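You operate a simulated robot arm through the tools that you are given. There is no shell and no other tool. Be economical: measure what you need, move in short steps, check, and stop when the job is done.

Carry out the task below with a simulated two-armed robot. There is one attempt and no reset: what you move stays moved.

## Task
Hold the floss winder and wind the bobbin full, then box it.
Fine: the bobbin goes on the box peg of its colour; shut the lid.

It is judged by the outcome, as a careful person would: the job done as asked, and still so three seconds after it is handed in. It fails if anything else is knocked over, pushed out of place, dropped, spilled or broken. A push-on lid holds only when it is set on centred and level and pressed home; a screw cap is set on level and turned clockwise until tight.

## Robot
Two 7-joint arms with two-finger parallel grippers on one trunk, on a base that drives. Base frame: it is fixed to the floor where the robot stands at the start and does not move with it; the origin is under the middle of the robot, x ahead of it, y to its left, z up. Readings come in m, rad, newtons and seconds.
The left shoulder is at the start at [0.07, 0.187, 1.365], the right one opposite. With the tool pointing down near the work surface each hand reaches from about 0.1 to 0.72 m from the robot's upright axis, wherever it stands, measured 20 degrees to its own side. Places, roughly: blue box peg [0.3, -0.2, 0.8]; bobbin box lid [0.3, -0.2, 0.8]; floss crank [0.5, -0.1, 0.9]; floss winder pin [0.5, -0.2, 0.8]. Payload 3.91 kg a hand.
The tool frame of a hand sits at the grasp point between the pads (the TCP): z along the fingers, y along the line on which they close. The tips reach 0.03 m beyond it. Largest opening 0.11 m; finger width 0.02, thickness 0.01; the body of the gripper, 0.048 by 0.112 m, starts 0.055 m behind the TCP.
Orientation is told as [roll, pitch, yaw] about the base's x, y, z axes, in that order, counted from this pose: with the fingers straight down and closing along the base's y, the tool's x points along the base's -x, its y along +y and its z along -z.

## Interface
- The arms move only by the tool move_arm. It takes "left_motion", "right_motion" or both (then of equal length, played together; a hand with none holds still); each is a list of rows, each a list of 7 numbers: the shift along the tool's x, y, z in m, then the turn, a rotation vector about the tool's x, y, z in rad, then the finger opening in m, from 0 to 0.11. In form: [[tx, ty, tz, wx, wy, wz, hand], ...]. A call has 1 to 20 rows; each row shifts and turns the commanded pose from where the row before left it, along the tool's axes as they then stand. A row lasts 0.2 s, in which the tool goes at most 0.05 m and 0.15 rad; a call with a longer step from one row to the next is refused whole, and so is a gripper value outside its range. A pose out of reach is approached as far as the arm can. The call stops where the force on the tool passes 90 N (or 10 N more than at its start, if that is more) or the arm is blocked; 0.2 s more then pass. Each finger travels about 0.072 m/s and halts on what it meets, pressing with about 21 N; the grip force reading is that of the motor and also rises with nothing between the fingers. The clock runs only during rows and for 0.2 s after the last one: add rows that do not move to give the fingers time. It gives the time, the measured TCP pose, the force on the tool (base axes), the opening and the grip force at its end, in the units of the frame above (readings bear some noise), with the torque about the TCP (base axes, N m) and any sound that the robot's microphone picked up.
- Cameras (640 x 400 px; columns grow to the right, rows downward): "scene" is now at [0.1186, -0.0352, 1.5743]; the picture's right is [-0.46, -0.89, -0.00], its down [-0.67, 0.35, -0.65] and it looks along [0.58, -0.30, -0.76] (base axes); focal length 262 px, centre (320, 200). "left" rides on the left gripper at [0.072, -0.017, -0.103] in its tool frame; the picture's right is [0.23, 0.97, 0.00], its down [-0.76, 0.18, -0.62] and it looks along [-0.61, 0.14, 0.78] (tool axes); focal length 222 px, centre (320, 200). "right" rides on the right gripper at [0.072, 0.017, -0.103] in its tool frame; the picture's right is [-0.23, 0.97, 0.00], its down [-0.76, -0.18, -0.62] and it looks along [-0.61, -0.14, 0.78] (tool axes); focal length 222 px, centre (320, 200). There is no depth. A picture from a camera that has moved, and an enlarged one, comes with that camera's place and axes in the base frame and with its lens.
- camera(camera): a new picture of that camera. No time passes.
- move_column(by): slides the trunk up (or, below 0, down) by that many m; the arms and the scene camera ride with it, the base frame stays. It gives what a move gives, with no picture.
- drive_base(legs): drives the robot by 1 to 6 legs, each [ahead, turn to the left] in m and rad, along the robot's own axes; the way and the turn of a leg run together, so that a leg with both is an arc; at most 1.5 m and 3.142 rad a leg. The arms and the cameras ride along, it lands a little off, and it stops where it bumps. It gives what a move gives.
- head_to(pan, tilt): turns the head with the scene camera to pan (to the left, within 1.501 rad either way) and tilt (down, from -0.506 to 1.204), counted from straight ahead of the robot. It gives what a move gives.
- zoom(camera, box): a new picture of the part [left, top, right, bottom] of that camera's present view, enlarged. No time passes.
- job_done(): hands the job in; it is judged then, once.

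Work in short steps. Places have to be worked out from the pictures, the camera data and where the tool is seen: move nearer, look again, correct. Check each grasp and each placing, and mend what went wrong. You have 120 turns and 92 pictures in all, those below and enlarged ones among them. Open the grippers and draw the arms clear of the work before you hand the job in, unless the task says otherwise; then end with one line.

The tools are called after ">>>" as name(argument=value, ...) on one line, values as JSON. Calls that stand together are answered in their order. move_arm: Moves the arms, as the interface text tells. Its arguments: {"type":"object","properties":{"left_motion":{"type":"array","items":{"type":"array","items":{"type":"number"}}},"right_motion":{"type":"array","items":{"type":"array","items":{"type":"number"}}}},"required":[]} The other tools are called the same way: move_column (by) slides the trunk up or down; drive_base (legs) drives the base; head_to (pan, tilt) turns the head that bears the scene camera; camera (camera) takes a picture; zoom (camera, box) takes an enlarged picture of a part of a camera's view; job_done () hands the job in.

At the start:

```text
t: 0.0
left_tcp_pos: [0.5272, -0.0339, 1.1758]
left_orientation: [-0.001, 0.001, 0.002]
left_ft_force: [0.4, -0.3, -0.8]
left_wrist_torque: [0.0, 0.0, -0.04]
left_width: 0.1099
left_finger_force: 0.0
right_tcp_pos: [0.477, -0.4147, 1.199]
right_orientation: [0.002, 0.001, 0.0]
right_ft_force: [-0.2, -0.1, -0.1]
right_wrist_torque: [0.01, 0.03, 0.03]
right_width: 0.11
right_finger_force: 0.1
trunk travel left (down, up): [-0.875, 0.065]
robot x, y, heading: [-0.003, 0.0008, 0.005]
head pan, tilt: [-0.482, 0.862]
```

scene: 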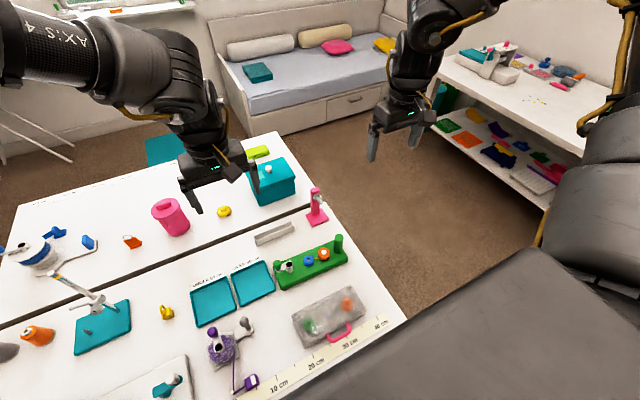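
right: 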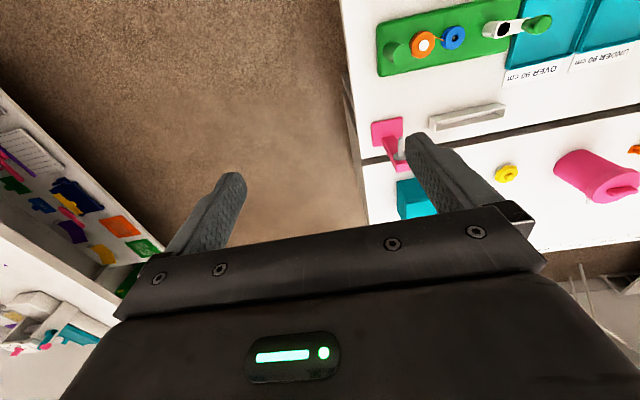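
left: 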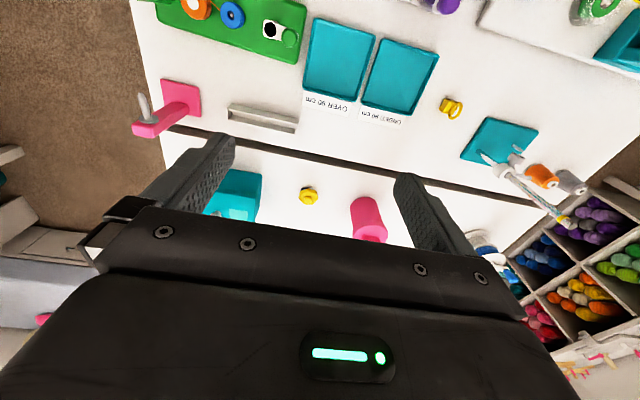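

I'll look closely at the winder and box first.

>>> zoom(camera="scene", box=[240, 180, 400, 280])

>>> zoom(camera="scene", box=[260, 270, 420, 370])

>>> zoom(camera="right", box=[360, 0, 560, 125])

```text
4.00 times, centred on (320, 230) of scene
camera zoom: at [0.1186, -0.0352, 1.5743], right [-0.46, -0.89, 0.0], down [-0.67, 0.35, -0.65], along [0.58, -0.3, -0.76], focal length 1049 px, centre (320, 80)
```

zoom: 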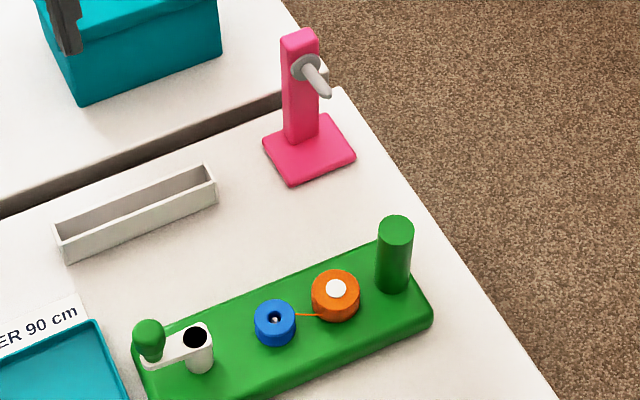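

```text
4.00 times, centred on (340, 320) of scene
camera zoom: at [0.1186, -0.0352, 1.5743], right [-0.46, -0.89, 0.0], down [-0.67, 0.35, -0.65], along [0.58, -0.3, -0.76], focal length 1049 px, centre (240, -280)
```

zoom: 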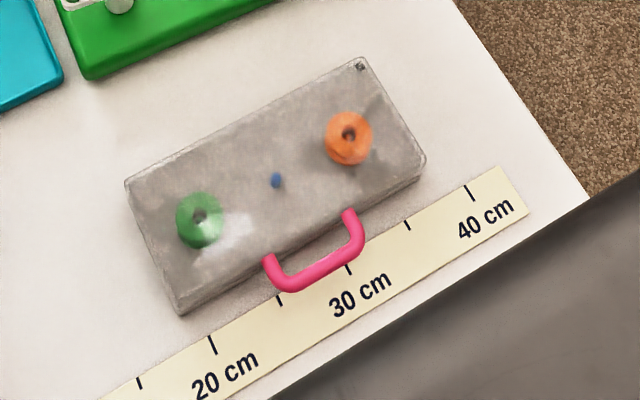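

```text
3.20 times, centred on (460, 62) of right
camera zoom: at [0.4045, -0.3965, 1.3023], right [0.23, 0.97, 0.0], down [0.76, -0.18, 0.62], along [0.61, -0.14, -0.78], focal length 711 px, centre (-128, 640)
```

zoom: 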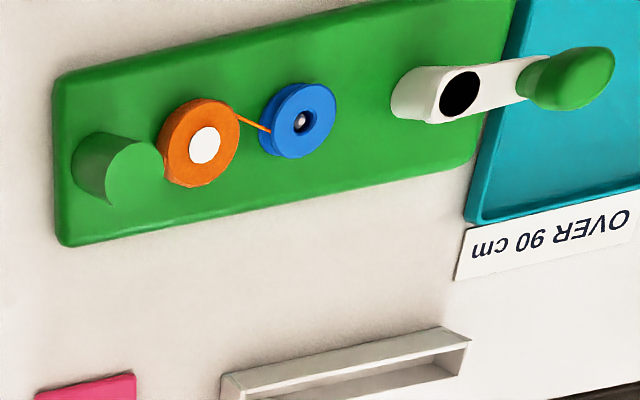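

Crank hub is about (0.48,-0.118,0.867), knob (0.48,-0.087,0.90), blue bobbin (0.477,-0.182,0.845), green hold post (0.47,-0.28,0.9). I move the hands above post and knob, with the right one yawed to close along x.

>>> move_arm(right_motion=[[0.0014, 0.0272, 0.03, 0, 0, 0, 0.07], [0.0014, 0.0272, 0.03, 0, 0, 0, 0.07], [0.0014, 0.0272, 0.03, 0, 0, 0, 0.07], [0.0014, 0.0272, 0.03, 0, 0, 0, 0.07], [0.0014, 0.0272, 0.03, 0, 0, 0, 0.07], [0, 0, 0, 0, 0, -0.1428, 0.07], [0, 0, 0, 0, 0, -0.1428, 0.07], [0, 0, 0, 0, 0, -0.1428, 0.07], [0, 0, 0, 0, 0, -0.1428, 0.07], [0, 0, 0, 0, 0, -0.1428, 0.07], [0, 0, 0, 0, 0, -0.1428, 0.07], [0, 0, 0, 0, 0, -0.1428, 0.07], [0, 0, 0, 0, 0, -0.1428, 0.07], [0, 0, 0, 0, 0, -0.1428, 0.07], [0, 0, 0, 0, 0, -0.1428, 0.07], [0, 0, 0, 0, 0, -0.1428, 0.07]], left_motion=[[0, 0, 0, 0, 0, 0, 0.06], [0, 0, 0, 0, 0, 0, 0.06], [0, 0, 0, 0, 0, 0, 0.06], [0, 0, 0, 0, 0, 0, 0.06], [0, 0, 0, 0, 0, 0, 0.06], [0, 0, 0, 0, 0, 0, 0.06], [0, 0, 0, 0, 0, 0, 0.06], [0, 0, 0, 0, 0, 0, 0.06], [0, 0, 0, 0, 0, 0, 0.06], [0, 0, 0, 0, 0, 0, 0.06], [0, 0, 0, 0, 0, 0, 0.06], [0.0094, -0.0106, 0.024, 0, 0, 0, 0.06], [0.0094, -0.0106, 0.024, 0, 0, 0, 0.06], [0.0094, -0.0106, 0.024, 0, 0, 0, 0.06], [0.0094, -0.0106, 0.024, 0, 0, 0, 0.06], [0.0094, -0.0106, 0.024, 0, 0, 0, 0.06]])

>>> camera(camera="right")

>>> camera(camera="left")

>>> camera(camera="scene")

```text
t: 3.4
left_tcp_pos: [0.4808, -0.086, 1.056]
left_orientation: [0.003, 0.0, 0.002]
left_ft_force: [-0.6, -0.3, 0.8]
left_wrist_torque: [-0.02, 0.03, -0.05]
left_width: 0.0598
left_finger_force: 0.2
right_tcp_pos: [0.4694, -0.2915, 1.0613]
right_orientation: [0.001, -0.002, 1.573]
right_ft_force: [0.1, 0.1, 0.0]
right_wrist_torque: [0.02, 0.01, -0.02]
right_width: 0.0701
right_finger_force: 0.2
right hand out of reach, approached as far as the arm can: row 5
trunk travel left (down, up): [-0.875, 0.065]
robot x, y, heading: [0.0008, -0.0003, -0.003]
head pan, tilt: [-0.482, 0.862]
```

```text
85 pictures are left
camera right: at [0.4518, -0.3618, 1.1643], right [-0.97, 0.23, 0.0], down [0.18, 0.76, 0.62], along [0.14, 0.61, -0.78], focal length 222 px, centre (320, 200)
```

right: 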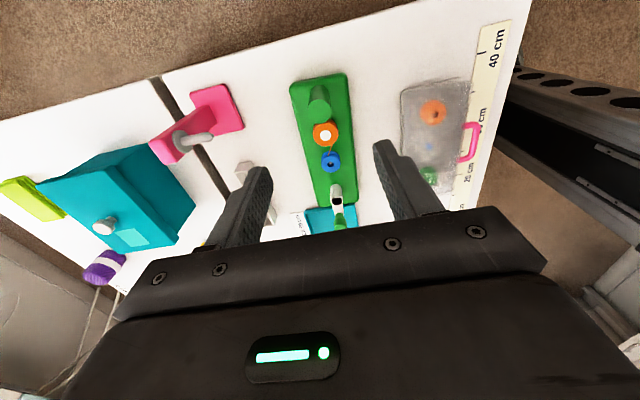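

```text
84 pictures are left
camera left: at [0.4068, -0.1035, 1.1593], right [-0.23, 0.97, 0.0], down [0.76, 0.18, 0.62], along [0.61, 0.14, -0.78], focal length 222 px, centre (320, 200)
```

left: 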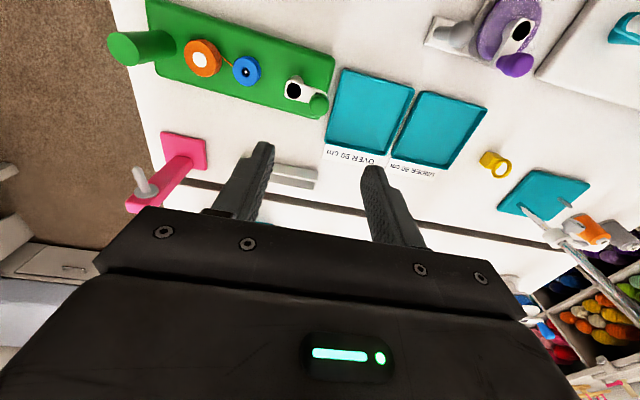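

```text
83 pictures are left
camera scene: at [0.1191, -0.0362, 1.5743], right [-0.46, -0.89, 0.0], down [-0.67, 0.35, -0.65], along [0.58, -0.3, -0.76], focal length 262 px, centre (320, 200)
```

scene: 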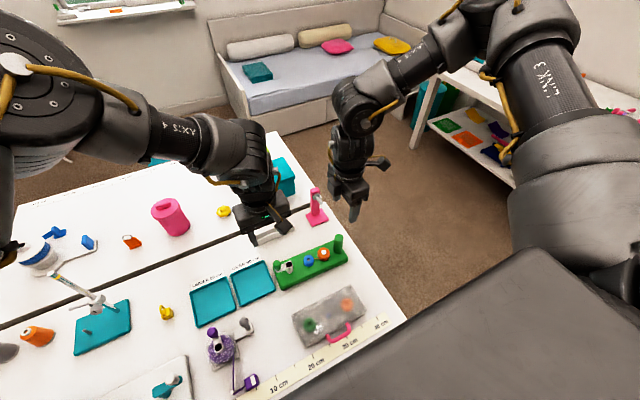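

Both hands check out against the estimates (post ≈ (0.471,-0.283), top 0.908). I lower the right hand around the post and grip it.

>>> move_arm(right_motion=[[-0.008, -0.002, 0.03, 0, 0, 0, 0.07], [0, 0, 0.036, 0, 0, 0, 0.07], [0, 0, 0.036, 0, 0, 0, 0.07], [0, 0, 0.036, 0, 0, 0, 0.07], [0, 0, 0.036, 0, 0, 0, 0.07], [0, 0, 0, 0, 0, 0, 0.07]])

>>> camera(camera="right")

>>> camera(camera="left")

```text
t: 4.8
left_tcp_pos: [0.4799, -0.0861, 1.0559]
left_orientation: [-0.001, -0.001, 0.001]
left_ft_force: [0.2, 0.7, -0.2]
left_wrist_torque: [0.02, -0.01, -0.01]
left_width: 0.0598
left_finger_force: 0.0
right_tcp_pos: [0.4351, -0.3556, 0.9974]
right_orientation: [0.0, -0.002, 1.57]
right_ft_force: [0.5, 0.0, -0.1]
right_wrist_torque: [-0.01, 0.0, 0.02]
right_width: 0.0701
right_finger_force: 0.0
right hand out of reach, approached as far as the arm can: row 1, 2, 3, 4, 5
trunk travel left (down, up): [-0.875, 0.065]
robot x, y, heading: [-0.0006, 0.0034, -0.003]
head pan, tilt: [-0.482, 0.862]
```

```text
82 pictures are left
camera right: at [0.417, -0.426, 1.101], right [-0.97, 0.23, 0.0], down [0.18, 0.76, 0.62], along [0.14, 0.61, -0.78], focal length 222 px, centre (320, 200)
```

right: 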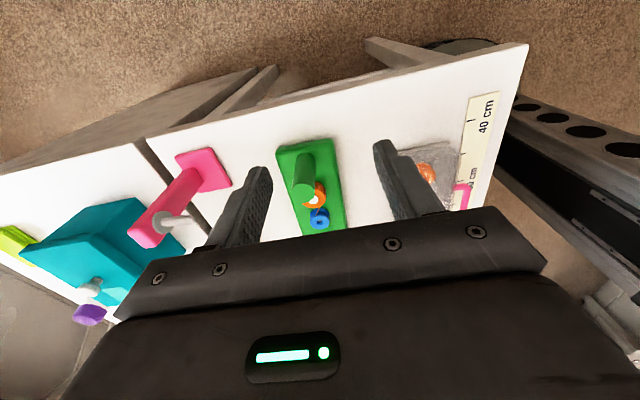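

```text
81 pictures are left
camera left: at [0.4064, -0.1025, 1.1597], right [-0.23, 0.97, 0.0], down [0.76, 0.18, 0.62], along [0.61, 0.14, -0.78], focal length 222 px, centre (320, 200)
```

left: 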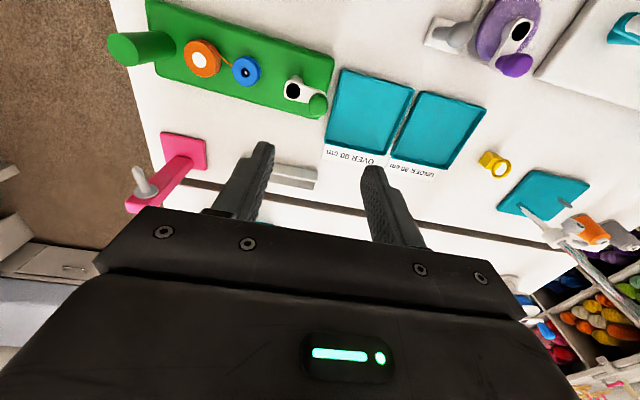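

With +90° yaw the right arm can't reach there. I turn it back to yaw 0 and approach with closing along y.

>>> move_arm(right_motion=[[0, 0, -0.03, 0, 0, 0, 0.05], [0, 0, -0.03, 0, 0, 0.1428, 0.05], [0, 0, 0, 0, 0, 0.1428, 0.05], [0, 0, 0, 0, 0, 0.1428, 0.05], [0, 0, 0, 0, 0, 0.1428, 0.05], [0, 0, 0, 0, 0, 0.1428, 0.05], [0, 0, 0, 0, 0, 0.1428, 0.05], [0, 0, 0, 0, 0, 0.1428, 0.05], [0, 0, 0, 0, 0, 0.1428, 0.05], [0, 0, 0, 0, 0, 0.1428, 0.05], [0, 0, 0, 0, 0, 0.1428, 0.05], [0, 0, 0, 0, 0, 0.1428, 0.05], [-0.018, 0.036, 0.0, 0, 0, 0, 0.05], [-0.018, 0.036, 0.0, 0, 0, 0, 0.05]])

```text
t: 7.8
left_tcp_pos: [0.4817, -0.0857, 1.0557]
left_orientation: [0.0, 0.002, -0.001]
left_ft_force: [0.9, -0.1, -0.5]
left_wrist_torque: [0.01, 0.01, 0.06]
left_width: 0.0602
left_finger_force: 0.2
right_tcp_pos: [0.4688, -0.2875, 1.0619]
right_orientation: [0.0, -0.001, -0.001]
right_ft_force: [0.3, -0.6, 1.0]
right_wrist_torque: [-0.02, 0.02, -0.03]
right_width: 0.05
right_finger_force: 0.1
right hand out of reach, approached as far as the arm can: row 14
trunk travel left (down, up): [-0.875, 0.065]
robot x, y, heading: [-0.0033, 0.0021, 0.002]
head pan, tilt: [-0.482, 0.862]
```

Nearly over the post; now I try descending part-way at yaw 0.

>>> move_arm(right_motion=[[0, 0.002, 0.03, 0, 0, 0, 0.05], [0, 0.002, 0.03, 0, 0, 0, 0.05], [0, 0, 0.03, 0, 0, 0, 0.05]])

>>> camera(camera="right")

>>> camera(camera="scene")

```text
t: 8.6
left_tcp_pos: [0.4786, -0.0864, 1.0568]
left_orientation: [0.002, 0.001, 0.0]
left_ft_force: [-1.5, 0.4, 0.6]
left_wrist_torque: [0.0, -0.02, 0.01]
left_width: 0.0599
left_finger_force: 0.0
right_tcp_pos: [0.4496, -0.3236, 1.0225]
right_orientation: [0.004, -0.001, 0.0]
right_ft_force: [0.3, 0.7, 0.9]
right_wrist_torque: [0.05, 0.02, 0.0]
right_width: 0.0498
right_finger_force: 0.0
right hand out of reach, approached as far as the arm can: row 1, 2, 3
trunk travel left (down, up): [-0.875, 0.065]
robot x, y, heading: [-0.0009, 0.0005, -0.002]
head pan, tilt: [-0.482, 0.862]
```

```text
80 pictures are left
camera right: at [0.3759, -0.3053, 1.1255], right [0.23, 0.97, 0.0], down [0.76, -0.18, 0.62], along [0.61, -0.14, -0.78], focal length 222 px, centre (320, 200)
```

right: 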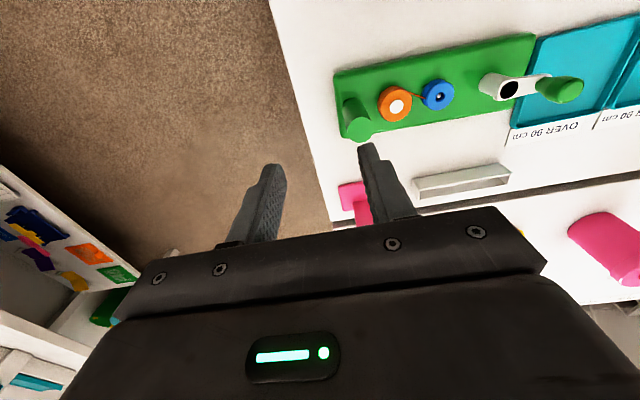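

```text
79 pictures are left
camera scene: at [0.118, -0.0363, 1.5743], right [-0.46, -0.89, 0.0], down [-0.67, 0.35, -0.65], along [0.58, -0.3, -0.76], focal length 262 px, centre (320, 200)
```

scene: 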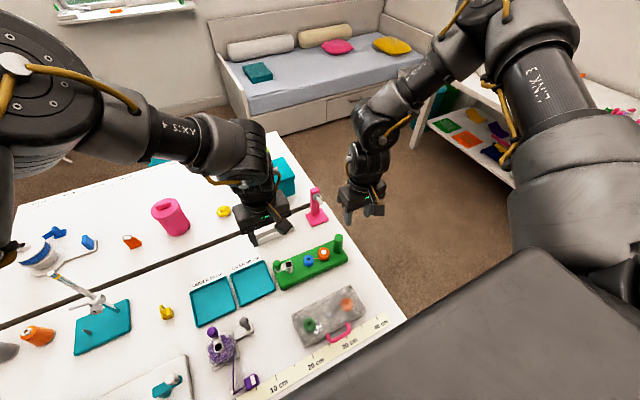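

Right arm seems limited in reaching down; lowering the trunk should help. First I raise both hands for clearance, then lower the trunk 0.12.

>>> move_arm(right_motion=[[0, -0.02, -0.03, 0, 0, 0, 0.05], [0, -0.02, -0.03, 0, 0, 0, 0.05], [0, 0, -0.03, 0, 0, 0, 0.05], [0, 0, -0.03, 0, 0, 0, 0.05]], left_motion=[[0, 0, -0.03, 0, 0, 0, 0.06], [0, 0, -0.03, 0, 0, 0, 0.06], [0, 0, -0.03, 0, 0, 0, 0.06], [0, 0, 0, 0, 0, 0, 0.06]])

>>> move_column(by=-0.12)

```text
t: 9.6
left_tcp_pos: [0.4787, -0.0857, 1.1473]
left_orientation: [0.0, 0.001, 0.0]
left_ft_force: [-0.3, 0.2, 0.3]
left_wrist_torque: [0.02, -0.01, -0.01]
left_width: 0.06
left_finger_force: 0.1
right_tcp_pos: [0.4449, -0.3626, 1.1434]
right_orientation: [0.002, -0.001, 0.0]
right_ft_force: [-0.2, 0.0, 0.3]
right_wrist_torque: [0.01, 0.0, -0.03]
right_width: 0.0505
right_finger_force: 0.1
trunk travel left (down, up): [-0.875, 0.065]
robot x, y, heading: [-0.0006, 0.0012, -0.001]
head pan, tilt: [-0.482, 0.862]
```

```text
t: 11.1
left_tcp_pos: [0.4792, -0.0862, 1.0272]
left_orientation: [-0.001, -0.001, 0.001]
left_ft_force: [0.3, -0.2, 0.1]
left_wrist_torque: [-0.02, -0.01, -0.02]
left_width: 0.0599
left_finger_force: 0.0
right_tcp_pos: [0.4473, -0.3637, 1.0239]
right_orientation: [0.003, -0.001, 0.001]
right_ft_force: [0.3, 0.2, -0.1]
right_wrist_torque: [0.0, 0.0, 0.04]
right_width: 0.0502
right_finger_force: 0.1
trunk travel left (down, up): [-0.755, 0.185]
robot x, y, heading: [0.0003, -0.0016, -0.006]
head pan, tilt: [-0.482, 0.862]
```

Now move the right hand over the post at z≈1.0.

>>> move_arm(right_motion=[[-0.008, 0.027, 0, 0, 0, 0, 0.05], [-0.008, 0.027, 0, 0, 0, 0, 0.05], [-0.008, 0.027, 0, 0, 0, 0, 0.05], [0, 0, 0.03, 0, 0, 0, 0.05]])

>>> camera(camera="right")

```text
t: 12.1
left_tcp_pos: [0.4802, -0.0882, 1.0258]
left_orientation: [0.0, 0.002, 0.0]
left_ft_force: [0.4, -0.3, 0.3]
left_wrist_torque: [0.02, 0.0, -0.01]
left_width: 0.06
left_finger_force: 0.1
right_tcp_pos: [0.4727, -0.2829, 0.9917]
right_orientation: [0.003, 0.001, -0.002]
right_ft_force: [0.3, -0.3, 0.5]
right_wrist_torque: [0.0, -0.01, 0.0]
right_width: 0.0502
right_finger_force: 0.0
trunk travel left (down, up): [-0.755, 0.185]
robot x, y, heading: [-0.0001, -0.0023, 0.0]
head pan, tilt: [-0.482, 0.862]
```

```text
78 pictures are left
camera right: at [0.3992, -0.2643, 1.0949], right [0.23, 0.97, 0.0], down [0.76, -0.18, 0.62], along [0.61, -0.14, -0.78], focal length 222 px, centre (320, 200)
```

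right: 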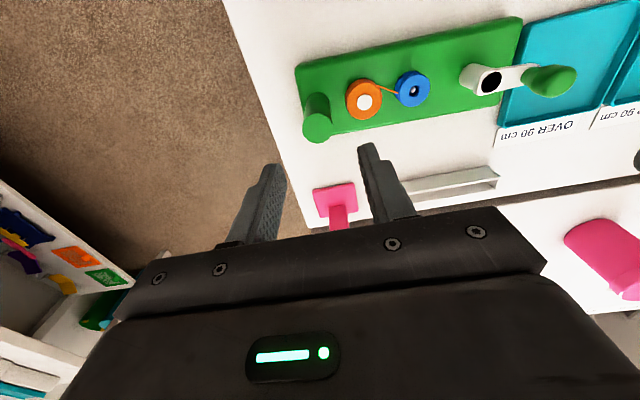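

Lowering the right hand onto the post, keeping tips above the orange spool.

>>> move_arm(right_motion=[[0.002, 0.001, 0.03, 0, 0, 0, 0.044], [0.002, 0, 0.025, 0, 0, 0, 0.044], [0, 0, 0.02, 0, 0, 0, 0.044], [0, 0, 0.02, 0, 0, 0, 0.044]])

>>> camera(camera="right")

>>> zoom(camera="left", box=[80, 0, 400, 200])

```text
t: 13.1
left_tcp_pos: [0.4802, -0.086, 1.0258]
left_orientation: [0.0, -0.001, -0.001]
left_ft_force: [0.1, 0.3, 0.1]
left_wrist_torque: [0.01, 0.02, -0.02]
left_width: 0.06
left_finger_force: 0.0
right_tcp_pos: [0.457, -0.3047, 0.9197]
right_orientation: [0.002, 0.0, -0.001]
right_ft_force: [0.9, 0.5, 0.6]
right_wrist_torque: [-0.04, 0.03, 0.03]
right_width: 0.0442
right_finger_force: 0.1
right hand out of reach, approached as far as the arm can: row 2, 3, 4
trunk travel left (down, up): [-0.755, 0.185]
robot x, y, heading: [0.0028, -0.0044, 0.004]
head pan, tilt: [-0.482, 0.862]
```

```text
77 pictures are left
camera right: at [0.3837, -0.286, 1.0232], right [0.23, 0.97, 0.0], down [0.76, -0.18, 0.62], along [0.61, -0.14, -0.78], focal length 222 px, centre (320, 200)
```

right: 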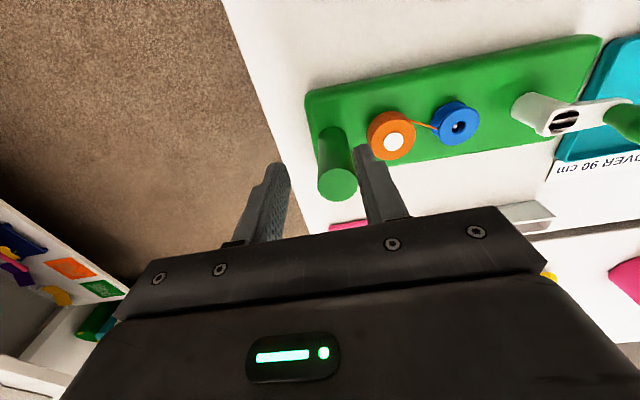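

```text
2.00 times, centred on (240, 100) of left
camera zoom: at [0.4068, -0.1036, 1.1296], right [-0.23, 0.97, 0.0], down [0.76, 0.18, 0.62], along [0.61, 0.14, -0.78], focal length 444 px, centre (480, 400)
```

zoom: 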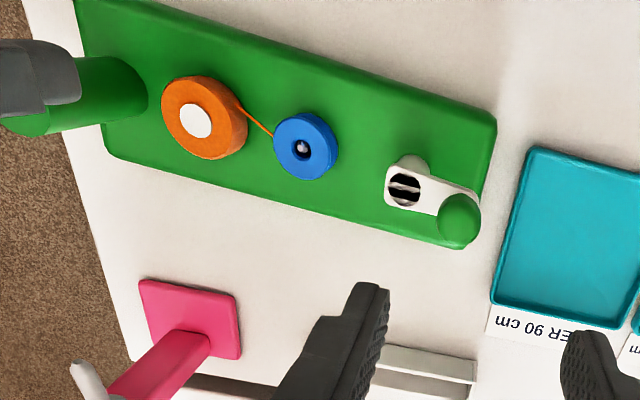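

The limit shifted with the trunk, so I raise the hand straight up and lower the trunk further.

>>> move_arm(right_motion=[[0, 0, -0.03, 0, 0, 0, 0.05], [0, 0, -0.04, 0, 0, 0, 0.05], [0, 0, -0.05, 0, 0, 0, 0.05], [0, 0, -0.05, 0, 0, 0, 0.05]], left_motion=[[0, 0, -0.03, 0, 0, 0, 0.06], [0, 0, -0.03, 0, 0, 0, 0.06], [0, 0, -0.04, 0, 0, 0, 0.06], [0, 0, -0.04, 0, 0, 0, 0.06]])

>>> move_column(by=-0.14)

>>> camera(camera="right")

>>> camera(camera="scene")

```text
t: 14.1
left_tcp_pos: [0.4745, -0.0862, 1.1688]
left_orientation: [-0.001, -0.002, 0.0]
left_ft_force: [0.4, -0.1, 0.3]
left_wrist_torque: [-0.01, -0.08, -0.01]
left_width: 0.0602
left_finger_force: 0.0
right_tcp_pos: [0.4515, -0.3037, 1.0925]
right_orientation: [0.001, -0.002, 0.0]
right_ft_force: [-0.8, 0.3, 0.1]
right_wrist_torque: [-0.02, -0.06, 0.01]
right_width: 0.0499
right_finger_force: 0.0
trunk travel left (down, up): [-0.755, 0.185]
robot x, y, heading: [-0.0004, -0.0015, -0.004]
head pan, tilt: [-0.482, 0.862]
```

```text
t: 15.8
left_tcp_pos: [0.4799, -0.0881, 1.0272]
left_orientation: [-0.002, 0.0, 0.001]
left_ft_force: [-0.1, -0.3, -1.3]
left_wrist_torque: [-0.01, 0.01, 0.0]
left_width: 0.0598
left_finger_force: 0.1
right_tcp_pos: [0.4545, -0.305, 0.9509]
right_orientation: [0.0, 0.001, 0.002]
right_ft_force: [0.0, 0.1, 0.1]
right_wrist_torque: [-0.03, 0.01, 0.04]
right_width: 0.0499
right_finger_force: 0.1
trunk travel left (down, up): [-0.615, 0.325]
robot x, y, heading: [0.0003, 0.0001, -0.001]
head pan, tilt: [-0.482, 0.862]
```

```text
75 pictures are left
camera right: at [0.3817, -0.2857, 1.0544], right [0.23, 0.97, 0.0], down [0.76, -0.18, 0.62], along [0.61, -0.14, -0.78], focal length 222 px, centre (320, 200)
```

right: 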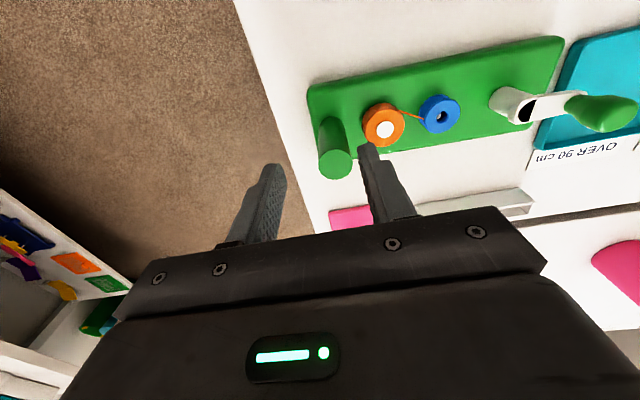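

```text
74 pictures are left
camera scene: at [0.1182, -0.0349, 1.3144], right [-0.46, -0.89, 0.0], down [-0.67, 0.35, -0.65], along [0.58, -0.3, -0.76], focal length 262 px, centre (320, 200)
```

scene: 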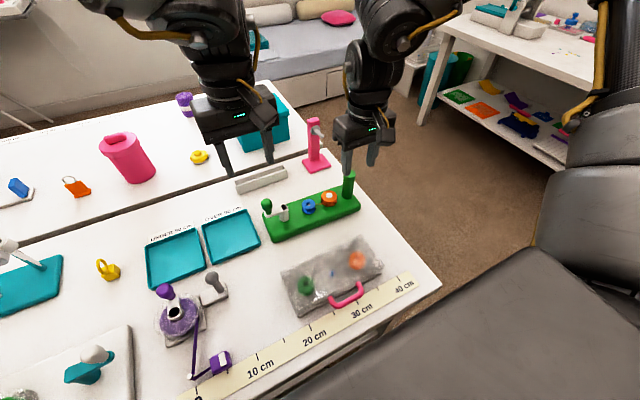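

Post top re-estimated at (0.468,-0.290,~0.897). I align and go down.

>>> move_arm(right_motion=[[-0.0135, 0.015, 0, 0, 0, 0, 0.05], [0, 0, 0.02, 0, 0, 0, 0.046], [0, 0, 0.02, 0, 0, 0, 0.046], [0, 0, 0.02, 0, 0, 0, 0.046]])

>>> camera(camera="right")

>>> zoom(camera="scene", box=[240, 120, 400, 260])

```text
t: 16.8
left_tcp_pos: [0.4797, -0.0875, 1.0258]
left_orientation: [0.0, 0.002, -0.001]
left_ft_force: [0.2, 0.2, -0.1]
left_wrist_torque: [-0.03, 0.01, -0.01]
left_width: 0.0604
left_finger_force: 0.0
right_tcp_pos: [0.4681, -0.2904, 0.89]
right_orientation: [0.0, -0.002, -0.001]
right_ft_force: [1.2, -0.3, -0.5]
right_wrist_torque: [-0.01, 0.01, 0.01]
right_width: 0.0461
right_finger_force: 0.0
trunk travel left (down, up): [-0.615, 0.325]
robot x, y, heading: [-0.0004, -0.0019, -0.002]
head pan, tilt: [-0.482, 0.862]
```

```text
73 pictures are left
camera right: at [0.3954, -0.2724, 0.9937], right [0.23, 0.97, 0.0], down [0.76, -0.18, 0.62], along [0.61, -0.14, -0.78], focal length 222 px, centre (320, 200)
```

right: 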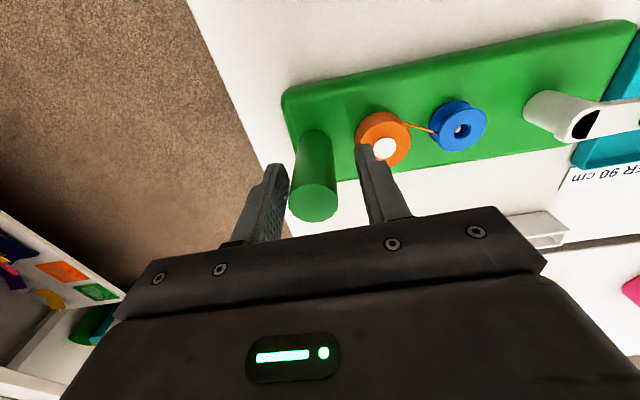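

```text
2.86 times, centred on (320, 190) of scene
camera zoom: at [0.1193, -0.0353, 1.3142], right [-0.46, -0.89, 0.0], down [-0.67, 0.35, -0.65], along [0.58, -0.3, -0.76], focal length 749 px, centre (320, 229)
```

zoom: 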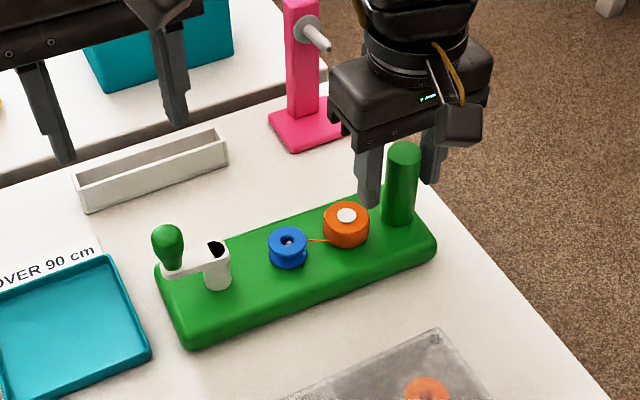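

The post sits between the fingers; close to grip it.

>>> move_arm(right_motion=[[0, 0, 0, 0, 0, 0, 0.034], [0, 0, 0, 0, 0, 0, 0.02], [0, 0, 0, 0, 0, 0, 0.01], [0, 0, 0, 0, 0, 0, 0.01]])

>>> camera(camera="right")

>>> zoom(camera="left", box=[80, 0, 400, 200])

```text
t: 17.8
left_tcp_pos: [0.4786, -0.087, 1.0272]
left_orientation: [0.0, 0.0, 0.0]
left_ft_force: [-0.1, 0.6, -0.8]
left_wrist_torque: [0.01, 0.01, 0.0]
left_width: 0.0598
left_finger_force: 0.1
right_tcp_pos: [0.4688, -0.2919, 0.8908]
right_orientation: [0.002, 0.001, -0.001]
right_ft_force: [-0.6, -0.1, 0.1]
right_wrist_torque: [-0.09, 0.0, 0.06]
right_width: 0.0275
right_finger_force: 20.4
trunk travel left (down, up): [-0.615, 0.325]
robot x, y, heading: [0.0017, 0.0005, 0.005]
head pan, tilt: [-0.482, 0.862]
```

```text
71 pictures are left
camera right: at [0.3949, -0.2721, 0.9942], right [0.23, 0.97, 0.0], down [0.76, -0.18, 0.62], along [0.61, -0.14, -0.78], focal length 222 px, centre (320, 200)
```

right: 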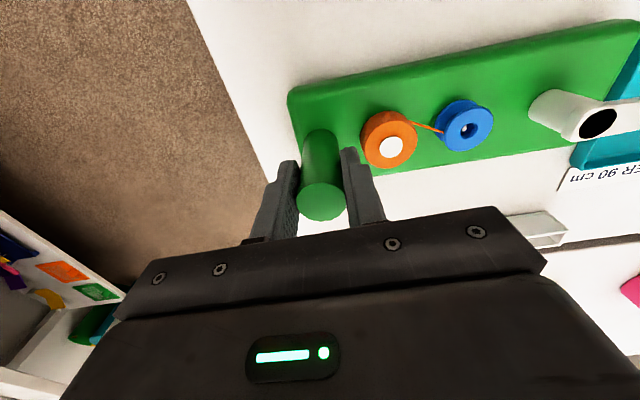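

```text
2.00 times, centred on (240, 100) of left
camera zoom: at [0.4056, -0.1036, 1.1301], right [-0.23, 0.97, 0.0], down [0.76, 0.18, 0.62], along [0.61, 0.14, -0.78], focal length 444 px, centre (480, 400)
```

zoom: 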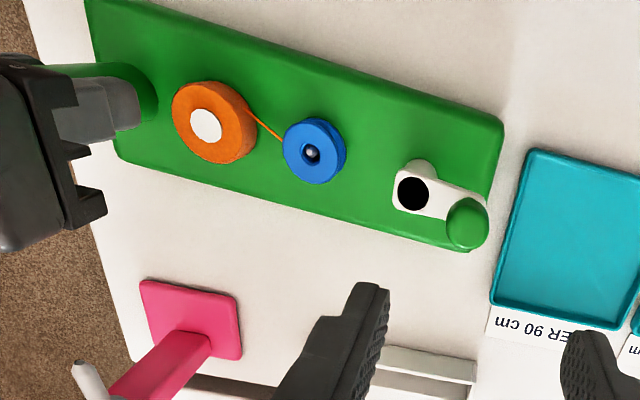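

Post gripped firmly. Knob now at ≈(0.477,-0.095,0.9); lower the left hand around it.

>>> move_arm(left_motion=[[0.002, -0.008, 0.03, 0, 0, 0, 0.05], [0, 0, 0.03, 0, 0, 0, 0.05], [0, 0, 0.03, 0, 0, 0, 0.05], [0, 0, 0.03, 0, 0, 0, 0.05], [0, 0, 0.0, 0, 0, 0, 0.05]])

>>> camera(camera="left")

>>> zoom(camera="scene", box=[220, 120, 380, 260])

```text
t: 19.0
left_tcp_pos: [0.4766, -0.0943, 0.9064]
left_orientation: [0.0, 0.0, 0.0]
left_ft_force: [-0.2, 0.0, 0.6]
left_wrist_torque: [-0.01, 0.04, -0.03]
left_width: 0.0501
left_finger_force: 0.0
right_tcp_pos: [0.468, -0.2904, 0.8907]
right_orientation: [0.002, 0.002, -0.001]
right_ft_force: [0.6, 0.5, 0.1]
right_wrist_torque: [-0.01, -0.02, -0.06]
right_width: 0.0277
right_finger_force: 21.1
trunk travel left (down, up): [-0.615, 0.325]
robot x, y, heading: [-0.0, 0.0006, -0.0]
head pan, tilt: [-0.482, 0.862]
```

```text
69 pictures are left
camera left: at [0.403, -0.1112, 1.0101], right [-0.23, 0.97, 0.0], down [0.76, 0.18, 0.62], along [0.61, 0.14, -0.78], focal length 222 px, centre (320, 200)
```

left: 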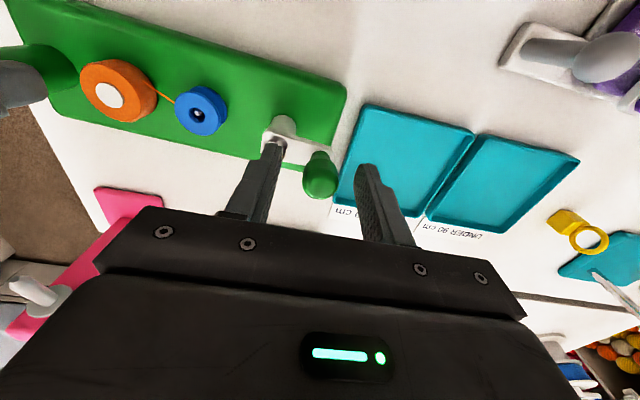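

```text
2.86 times, centred on (300, 190) of scene
camera zoom: at [0.1186, -0.0351, 1.3143], right [-0.46, -0.89, 0.0], down [-0.67, 0.35, -0.65], along [0.58, -0.3, -0.76], focal length 749 px, centre (377, 229)
```

zoom: 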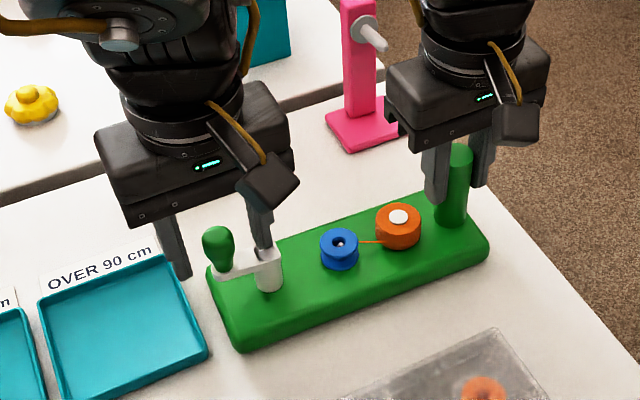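

The knob is between the fingers; close.

>>> move_arm(left_motion=[[0, 0, 0.002, 0, 0, 0, 0.03], [0, 0, 0, 0, 0, 0, 0.015], [0, 0, 0, 0, 0, 0, 0.015], [0, 0, 0.0, 0, 0, 0, 0.015]])

>>> camera(camera="left")

```text
t: 20.0
left_tcp_pos: [0.4777, -0.0947, 0.9047]
left_orientation: [0.003, 0.001, 0.002]
left_ft_force: [1.1, 6.5, 0.9]
left_wrist_torque: [0.04, -0.02, 0.0]
left_width: 0.0226
left_finger_force: 20.8
right_tcp_pos: [0.4671, -0.2905, 0.8909]
right_orientation: [0.0, -0.001, -0.001]
right_ft_force: [0.1, -6.3, 0.1]
right_wrist_torque: [-0.08, -0.11, -0.02]
right_width: 0.0279
right_finger_force: 20.3
trunk travel left (down, up): [-0.615, 0.325]
robot x, y, heading: [0.0027, -0.0016, -0.0]
head pan, tilt: [-0.482, 0.862]
```

```text
67 pictures are left
camera left: at [0.4033, -0.1108, 1.0085], right [-0.23, 0.97, 0.0], down [0.76, 0.18, 0.62], along [0.61, 0.14, -0.78], focal length 222 px, centre (320, 200)
```

left: 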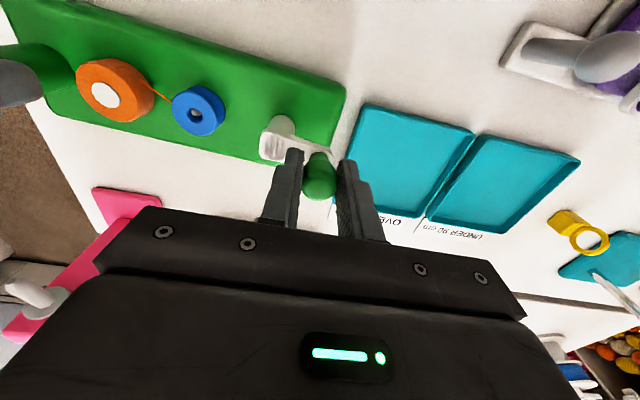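

Knob gripped. First, a cautious 60° clockwise turn (radius 0.031) to check forces.

>>> move_arm(left_motion=[[-0.008, -0.0011, 0, 0, 0, 0, 0.015], [-0.0075, -0.0031, 0, 0, 0, 0, 0.015], [-0.0064, -0.0049, 0, 0, 0, 0, 0.015], [-0.0049, -0.0064, 0, 0, 0, 0, 0.015]])

>>> camera(camera="left")

```text
t: 21.0
left_tcp_pos: [0.5066, -0.1085, 0.9058]
left_orientation: [-0.007, 0.0, 0.008]
left_ft_force: [-1.1, -0.9, 0.8]
left_wrist_torque: [0.11, 0.22, 0.03]
left_width: 0.0224
left_finger_force: 20.8
right_tcp_pos: [0.4682, -0.2911, 0.8914]
right_orientation: [0.002, 0.0, 0.002]
right_ft_force: [1.3, 0.2, 1.2]
right_wrist_torque: [0.02, -0.23, -0.11]
right_width: 0.0279
right_finger_force: 20.8
trunk travel left (down, up): [-0.615, 0.325]
robot x, y, heading: [0.0011, -0.0006, -0.002]
head pan, tilt: [-0.482, 0.862]
```

```text
66 pictures are left
camera left: at [0.4334, -0.1254, 1.0107], right [-0.23, 0.97, -0.01], down [0.76, 0.19, 0.62], along [0.6, 0.14, -0.78], focal length 222 px, centre (320, 200)
```

left: 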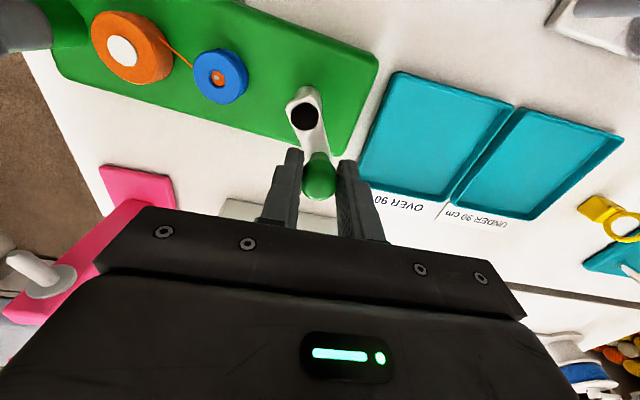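

It turned smoothly. One full revolution in 30° steps, then check.

>>> move_arm(left_motion=[[-0.0042, -0.0155, 0, 0, 0, 0, 0.015], [0.0042, -0.0155, 0, 0, 0, 0, 0.015], [0.0113, -0.0113, 0, 0, 0, 0, 0.015], [0.0155, -0.0042, 0, 0, 0, 0, 0.015], [0.0155, 0.0042, 0, 0, 0, 0, 0.015], [0.0113, 0.0113, 0, 0, 0, 0, 0.015], [0.0042, 0.0155, 0, 0, 0, 0, 0.015], [-0.0042, 0.0155, 0, 0, 0, 0, 0.015], [-0.0113, 0.0113, 0, 0, 0, 0, 0.015], [-0.0155, 0.0042, 0, 0, 0, 0, 0.015], [-0.0155, -0.0042, 0, 0, 0, 0, 0.015], [-0.0113, -0.0113, 0, 0, 0, 0, 0.015]])

>>> zoom(camera="scene", box=[220, 120, 380, 260])

>>> zoom(camera="left", box=[80, 0, 400, 200])

```text
t: 23.6
left_tcp_pos: [0.4938, -0.0942, 0.9058]
left_orientation: [-0.003, 0.002, -0.003]
left_ft_force: [-5.7, -23.4, 1.0]
left_wrist_torque: [-0.28, 0.37, -0.04]
left_width: 0.0269
left_finger_force: 11.8
left hand out of reach, approached as far as the arm can: row 2, 3
right_tcp_pos: [0.4687, -0.2906, 0.8918]
right_orientation: [0.003, -0.002, -0.003]
right_ft_force: [5.2, 23.4, -0.3]
right_wrist_torque: [0.05, -0.4, -0.36]
right_width: 0.0277
right_finger_force: 21.1
trunk travel left (down, up): [-0.615, 0.325]
robot x, y, heading: [-0.0018, -0.0011, 0.003]
head pan, tilt: [-0.482, 0.862]
```

```text
2.86 times, centred on (300, 190) of scene
camera zoom: at [0.1183, -0.0357, 1.3144], right [-0.46, -0.89, 0.0], down [-0.67, 0.35, -0.65], along [0.58, -0.3, -0.76], focal length 749 px, centre (377, 229)
```

zoom: 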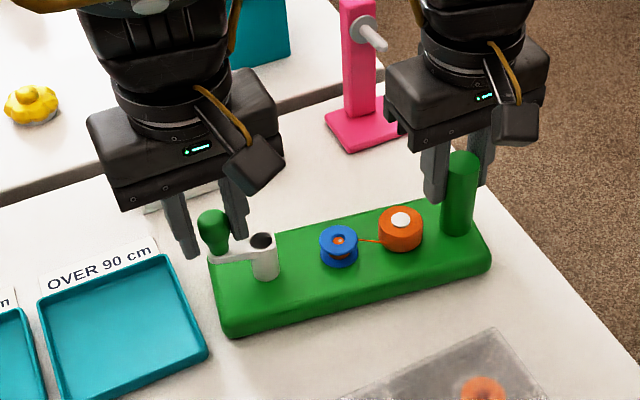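

```text
2.00 times, centred on (240, 100) of left
camera zoom: at [0.4204, -0.1106, 1.0091], right [-0.23, 0.97, 0.0], down [0.76, 0.18, 0.62], along [0.61, 0.14, -0.78], focal length 444 px, centre (480, 400)
```

zoom: 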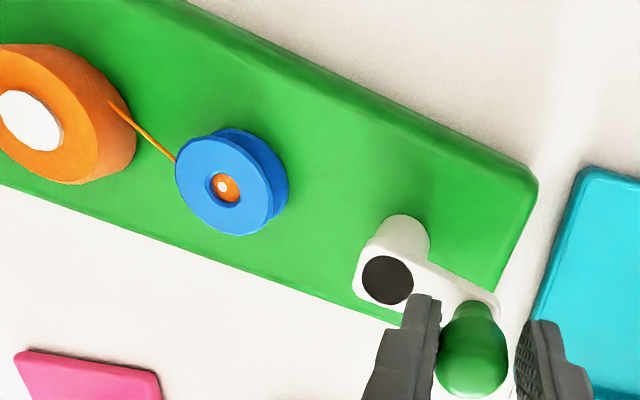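

The left arm hit its reach limit mid-turn, so the path drifted. I release both hands, raise them, lower the trunk, and regrip.

>>> move_arm(left_motion=[[0, 0, 0, 0, 0, 0, 0.04], [0, 0, 0, 0, 0, 0, 0.055], [0, 0, -0.03, 0, 0, 0, 0.055], [0, 0, -0.045, 0, 0, 0, 0.055], [0, 0, -0.045, 0, 0, 0, 0.055], [0, 0, -0.04, 0, 0, 0, 0.055]], right_motion=[[0, 0, 0, 0, 0, 0, 0.03], [0, 0, 0, 0, 0, 0, 0.046], [0, 0, -0.03, 0, 0, 0, 0.046], [0, 0, -0.045, 0, 0, 0, 0.046], [0, 0, -0.045, 0, 0, 0, 0.046], [0, 0, -0.04, 0, 0, 0, 0.046]])

>>> move_column(by=-0.1)

>>> camera(camera="right")

>>> camera(camera="left")

>>> zoom(camera="scene", box=[200, 80, 440, 230])

```text
t: 25.0
left_tcp_pos: [0.494, -0.0878, 1.0688]
left_orientation: [-0.005, 0.004, 0.008]
left_ft_force: [-0.5, -1.1, 0.2]
left_wrist_torque: [-0.02, -0.06, -0.02]
left_width: 0.055
left_finger_force: 0.1
right_tcp_pos: [0.4665, -0.2895, 1.0517]
right_orientation: [-0.002, -0.003, 0.001]
right_ft_force: [-0.4, 0.5, 0.4]
right_wrist_torque: [0.02, 0.0, 0.01]
right_width: 0.0461
right_finger_force: 0.1
trunk travel left (down, up): [-0.615, 0.325]
robot x, y, heading: [-0.0003, -0.0007, 0.003]
head pan, tilt: [-0.482, 0.862]
```

```text
t: 26.3
left_tcp_pos: [0.4958, -0.0896, 0.9712]
left_orientation: [-0.006, 0.0, 0.004]
left_ft_force: [0.0, -0.1, -0.1]
left_wrist_torque: [-0.04, 0.01, 0.03]
left_width: 0.0549
left_finger_force: 0.0
right_tcp_pos: [0.4669, -0.2898, 0.9508]
right_orientation: [0.003, -0.001, 0.0]
right_ft_force: [0.4, -0.4, 0.1]
right_wrist_torque: [-0.03, 0.03, -0.04]
right_width: 0.0461
right_finger_force: 0.0
trunk travel left (down, up): [-0.515, 0.425]
robot x, y, heading: [0.0029, -0.0033, 0.001]
head pan, tilt: [-0.482, 0.862]
```

```text
63 pictures are left
camera right: at [0.3945, -0.271, 1.0546], right [0.23, 0.97, 0.0], down [0.76, -0.18, 0.62], along [0.61, -0.14, -0.78], focal length 222 px, centre (320, 200)
```

right: 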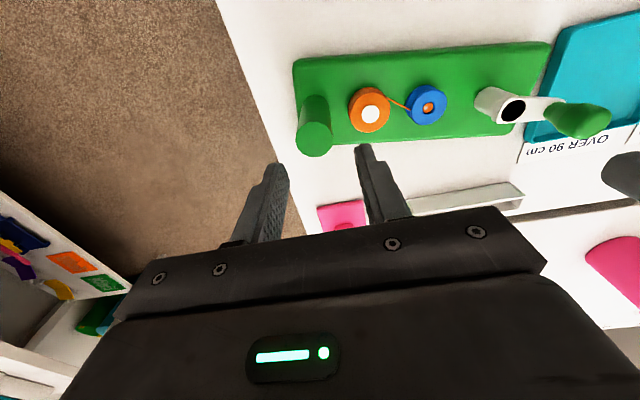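

```text
62 pictures are left
camera left: at [0.4217, -0.105, 1.0744], right [-0.23, 0.97, -0.01], down [0.76, 0.19, 0.62], along [0.61, 0.14, -0.78], focal length 222 px, centre (320, 200)
```

left: 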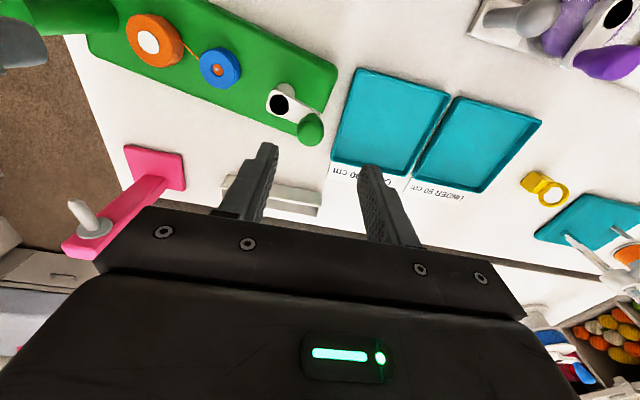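

```text
2.67 times, centred on (320, 155) of scene
camera zoom: at [0.1183, -0.035, 1.2144], right [-0.46, -0.89, 0.0], down [-0.67, 0.35, -0.65], along [0.58, -0.3, -0.76], focal length 699 px, centre (320, 320)
```

zoom: 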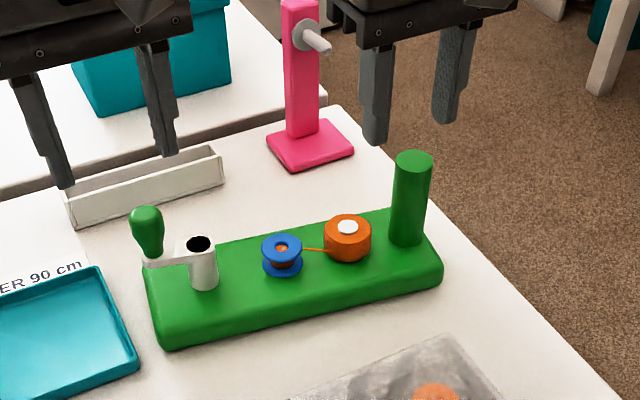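

Winder rotated slightly: post ≈(0.459,-0.289), hub ≈(0.485,-0.129), knob ≈(0.489,-0.099). I put the right hand back round the post while testing the left's reach around the circle above the knob.

>>> move_arm(right_motion=[[0.008, 0.001, 0, 0, 0, 0, 0.05], [0, 0, 0, 0, 0, 0, 0.05], [0, 0, 0.02, 0, 0, 0, 0.05], [0, 0, 0.02, 0, 0, 0, 0.05], [0, 0, 0.02, 0, 0, 0, 0.05], [0, 0, 0, 0, 0, 0, 0.05]], left_motion=[[0.0055, -0.0375, 0.01, 0, 0, 0, 0.055], [0.0055, -0.0375, 0.01, 0, 0, 0, 0.055], [-0.035, 0.0, 0, 0, 0, 0, 0.055], [0, 0.03, 0, 0, 0, 0, 0.055], [0, 0, 0, 0, 0, 0, 0.055], [0.026, 0.035, 0, 0, 0, 0, 0.055]])

>>> camera(camera="right")

```text
t: 27.7
left_tcp_pos: [0.4689, -0.0582, 0.9466]
left_orientation: [-0.002, -0.004, -0.001]
left_ft_force: [-0.3, 1.5, 0.0]
left_wrist_torque: [-0.05, -0.01, -0.02]
left_width: 0.055
left_finger_force: 0.0
left hand out of reach, approached as far as the arm can: row 2, 3
right_tcp_pos: [0.4594, -0.2862, 0.8923]
right_orientation: [-0.002, -0.002, 0.0]
right_ft_force: [-1.2, 0.6, 0.2]
right_wrist_torque: [-0.04, -0.04, -0.02]
right_width: 0.0501
right_finger_force: 0.1
trunk travel left (down, up): [-0.515, 0.425]
robot x, y, heading: [0.0013, -0.0013, -0.001]
head pan, tilt: [-0.482, 0.862]
```

```text
60 pictures are left
camera right: at [0.3859, -0.2675, 0.9955], right [0.23, 0.97, 0.0], down [0.76, -0.18, 0.62], along [0.61, -0.14, -0.78], focal length 222 px, centre (320, 200)
```

right: 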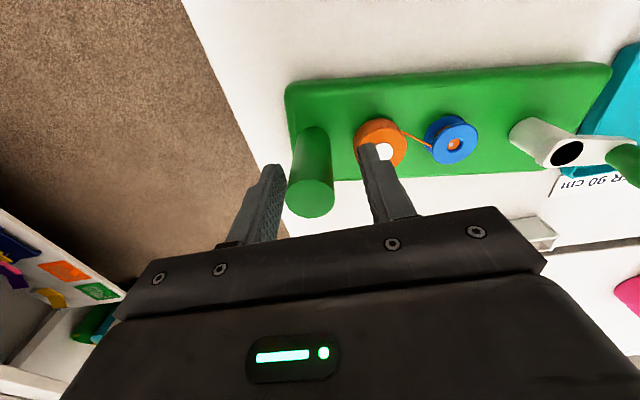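

The left hand's limit is sideways, so turning the base right by 0.3 rad should centre the winder. Raise both hands well clear, then turn.

>>> move_arm(right_motion=[[0, 0, -0.03, 0, 0, 0, 0.05], [0, 0, -0.05, 0, 0, 0, 0.05], [0, 0, -0.05, 0, 0, 0, 0.05], [0, 0, -0.05, 0, 0, 0, 0.05], [0, 0, -0.05, 0, 0, 0, 0.05]], left_motion=[[0, 0, -0.03, 0, 0, 0, 0.055], [0, 0, -0.03, 0, 0, 0, 0.055], [0, 0.01, -0.04, 0, 0, 0, 0.055], [0, 0.01, -0.04, 0, 0, 0, 0.055], [0, 0.01, -0.04, 0, 0, 0, 0.055]])

>>> drive_base(legs=[[0, -0.3]])

>>> camera(camera="scene")

```text
t: 28.9
left_tcp_pos: [0.4703, -0.0319, 1.124]
left_orientation: [-0.001, -0.001, -0.001]
left_ft_force: [-0.6, 0.0, 0.0]
left_wrist_torque: [-0.02, -0.03, -0.01]
left_width: 0.0551
left_finger_force: 0.0
right_tcp_pos: [0.4218, -0.3084, 1.076]
right_orientation: [0.005, -0.006, 0.001]
right_ft_force: [0.7, 0.3, 0.3]
right_wrist_torque: [0.01, -0.02, 0.0]
right_width: 0.05
right_finger_force: 0.1
right hand out of reach, approached as far as the arm can: row 4, 5
trunk travel left (down, up): [-0.515, 0.425]
robot x, y, heading: [0.0001, 0.0037, -0.002]
head pan, tilt: [-0.482, 0.862]
```

```text
t: 30.3
left_tcp_pos: [0.4409, -0.1692, 1.1229]
left_orientation: [-0.001, 0.0, -0.296]
left_ft_force: [0.1, -0.3, 1.0]
left_wrist_torque: [0.01, 0.01, -0.01]
left_width: 0.0548
left_finger_force: 0.0
right_tcp_pos: [0.3146, -0.4183, 1.0747]
right_orientation: [0.005, -0.004, -0.297]
right_ft_force: [0.3, 0.4, 0.3]
right_wrist_torque: [-0.03, -0.03, -0.01]
right_width: 0.0504
right_finger_force: 0.0
trunk travel left (down, up): [-0.515, 0.425]
robot x, y, heading: [-0.0046, 0.0004, -0.303]
head pan, tilt: [-0.482, 0.862]
```

```text
59 pictures are left
camera scene: at [0.1026, -0.0683, 1.2143], right [-0.7, -0.71, 0.0], down [-0.54, 0.53, -0.65], along [0.46, -0.46, -0.76], focal length 262 px, centre (320, 200)
```

scene: 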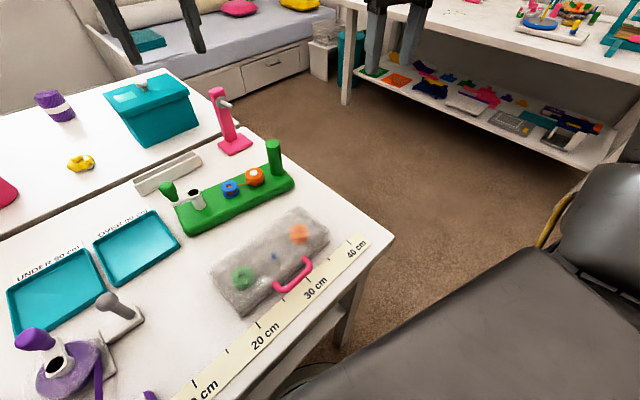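

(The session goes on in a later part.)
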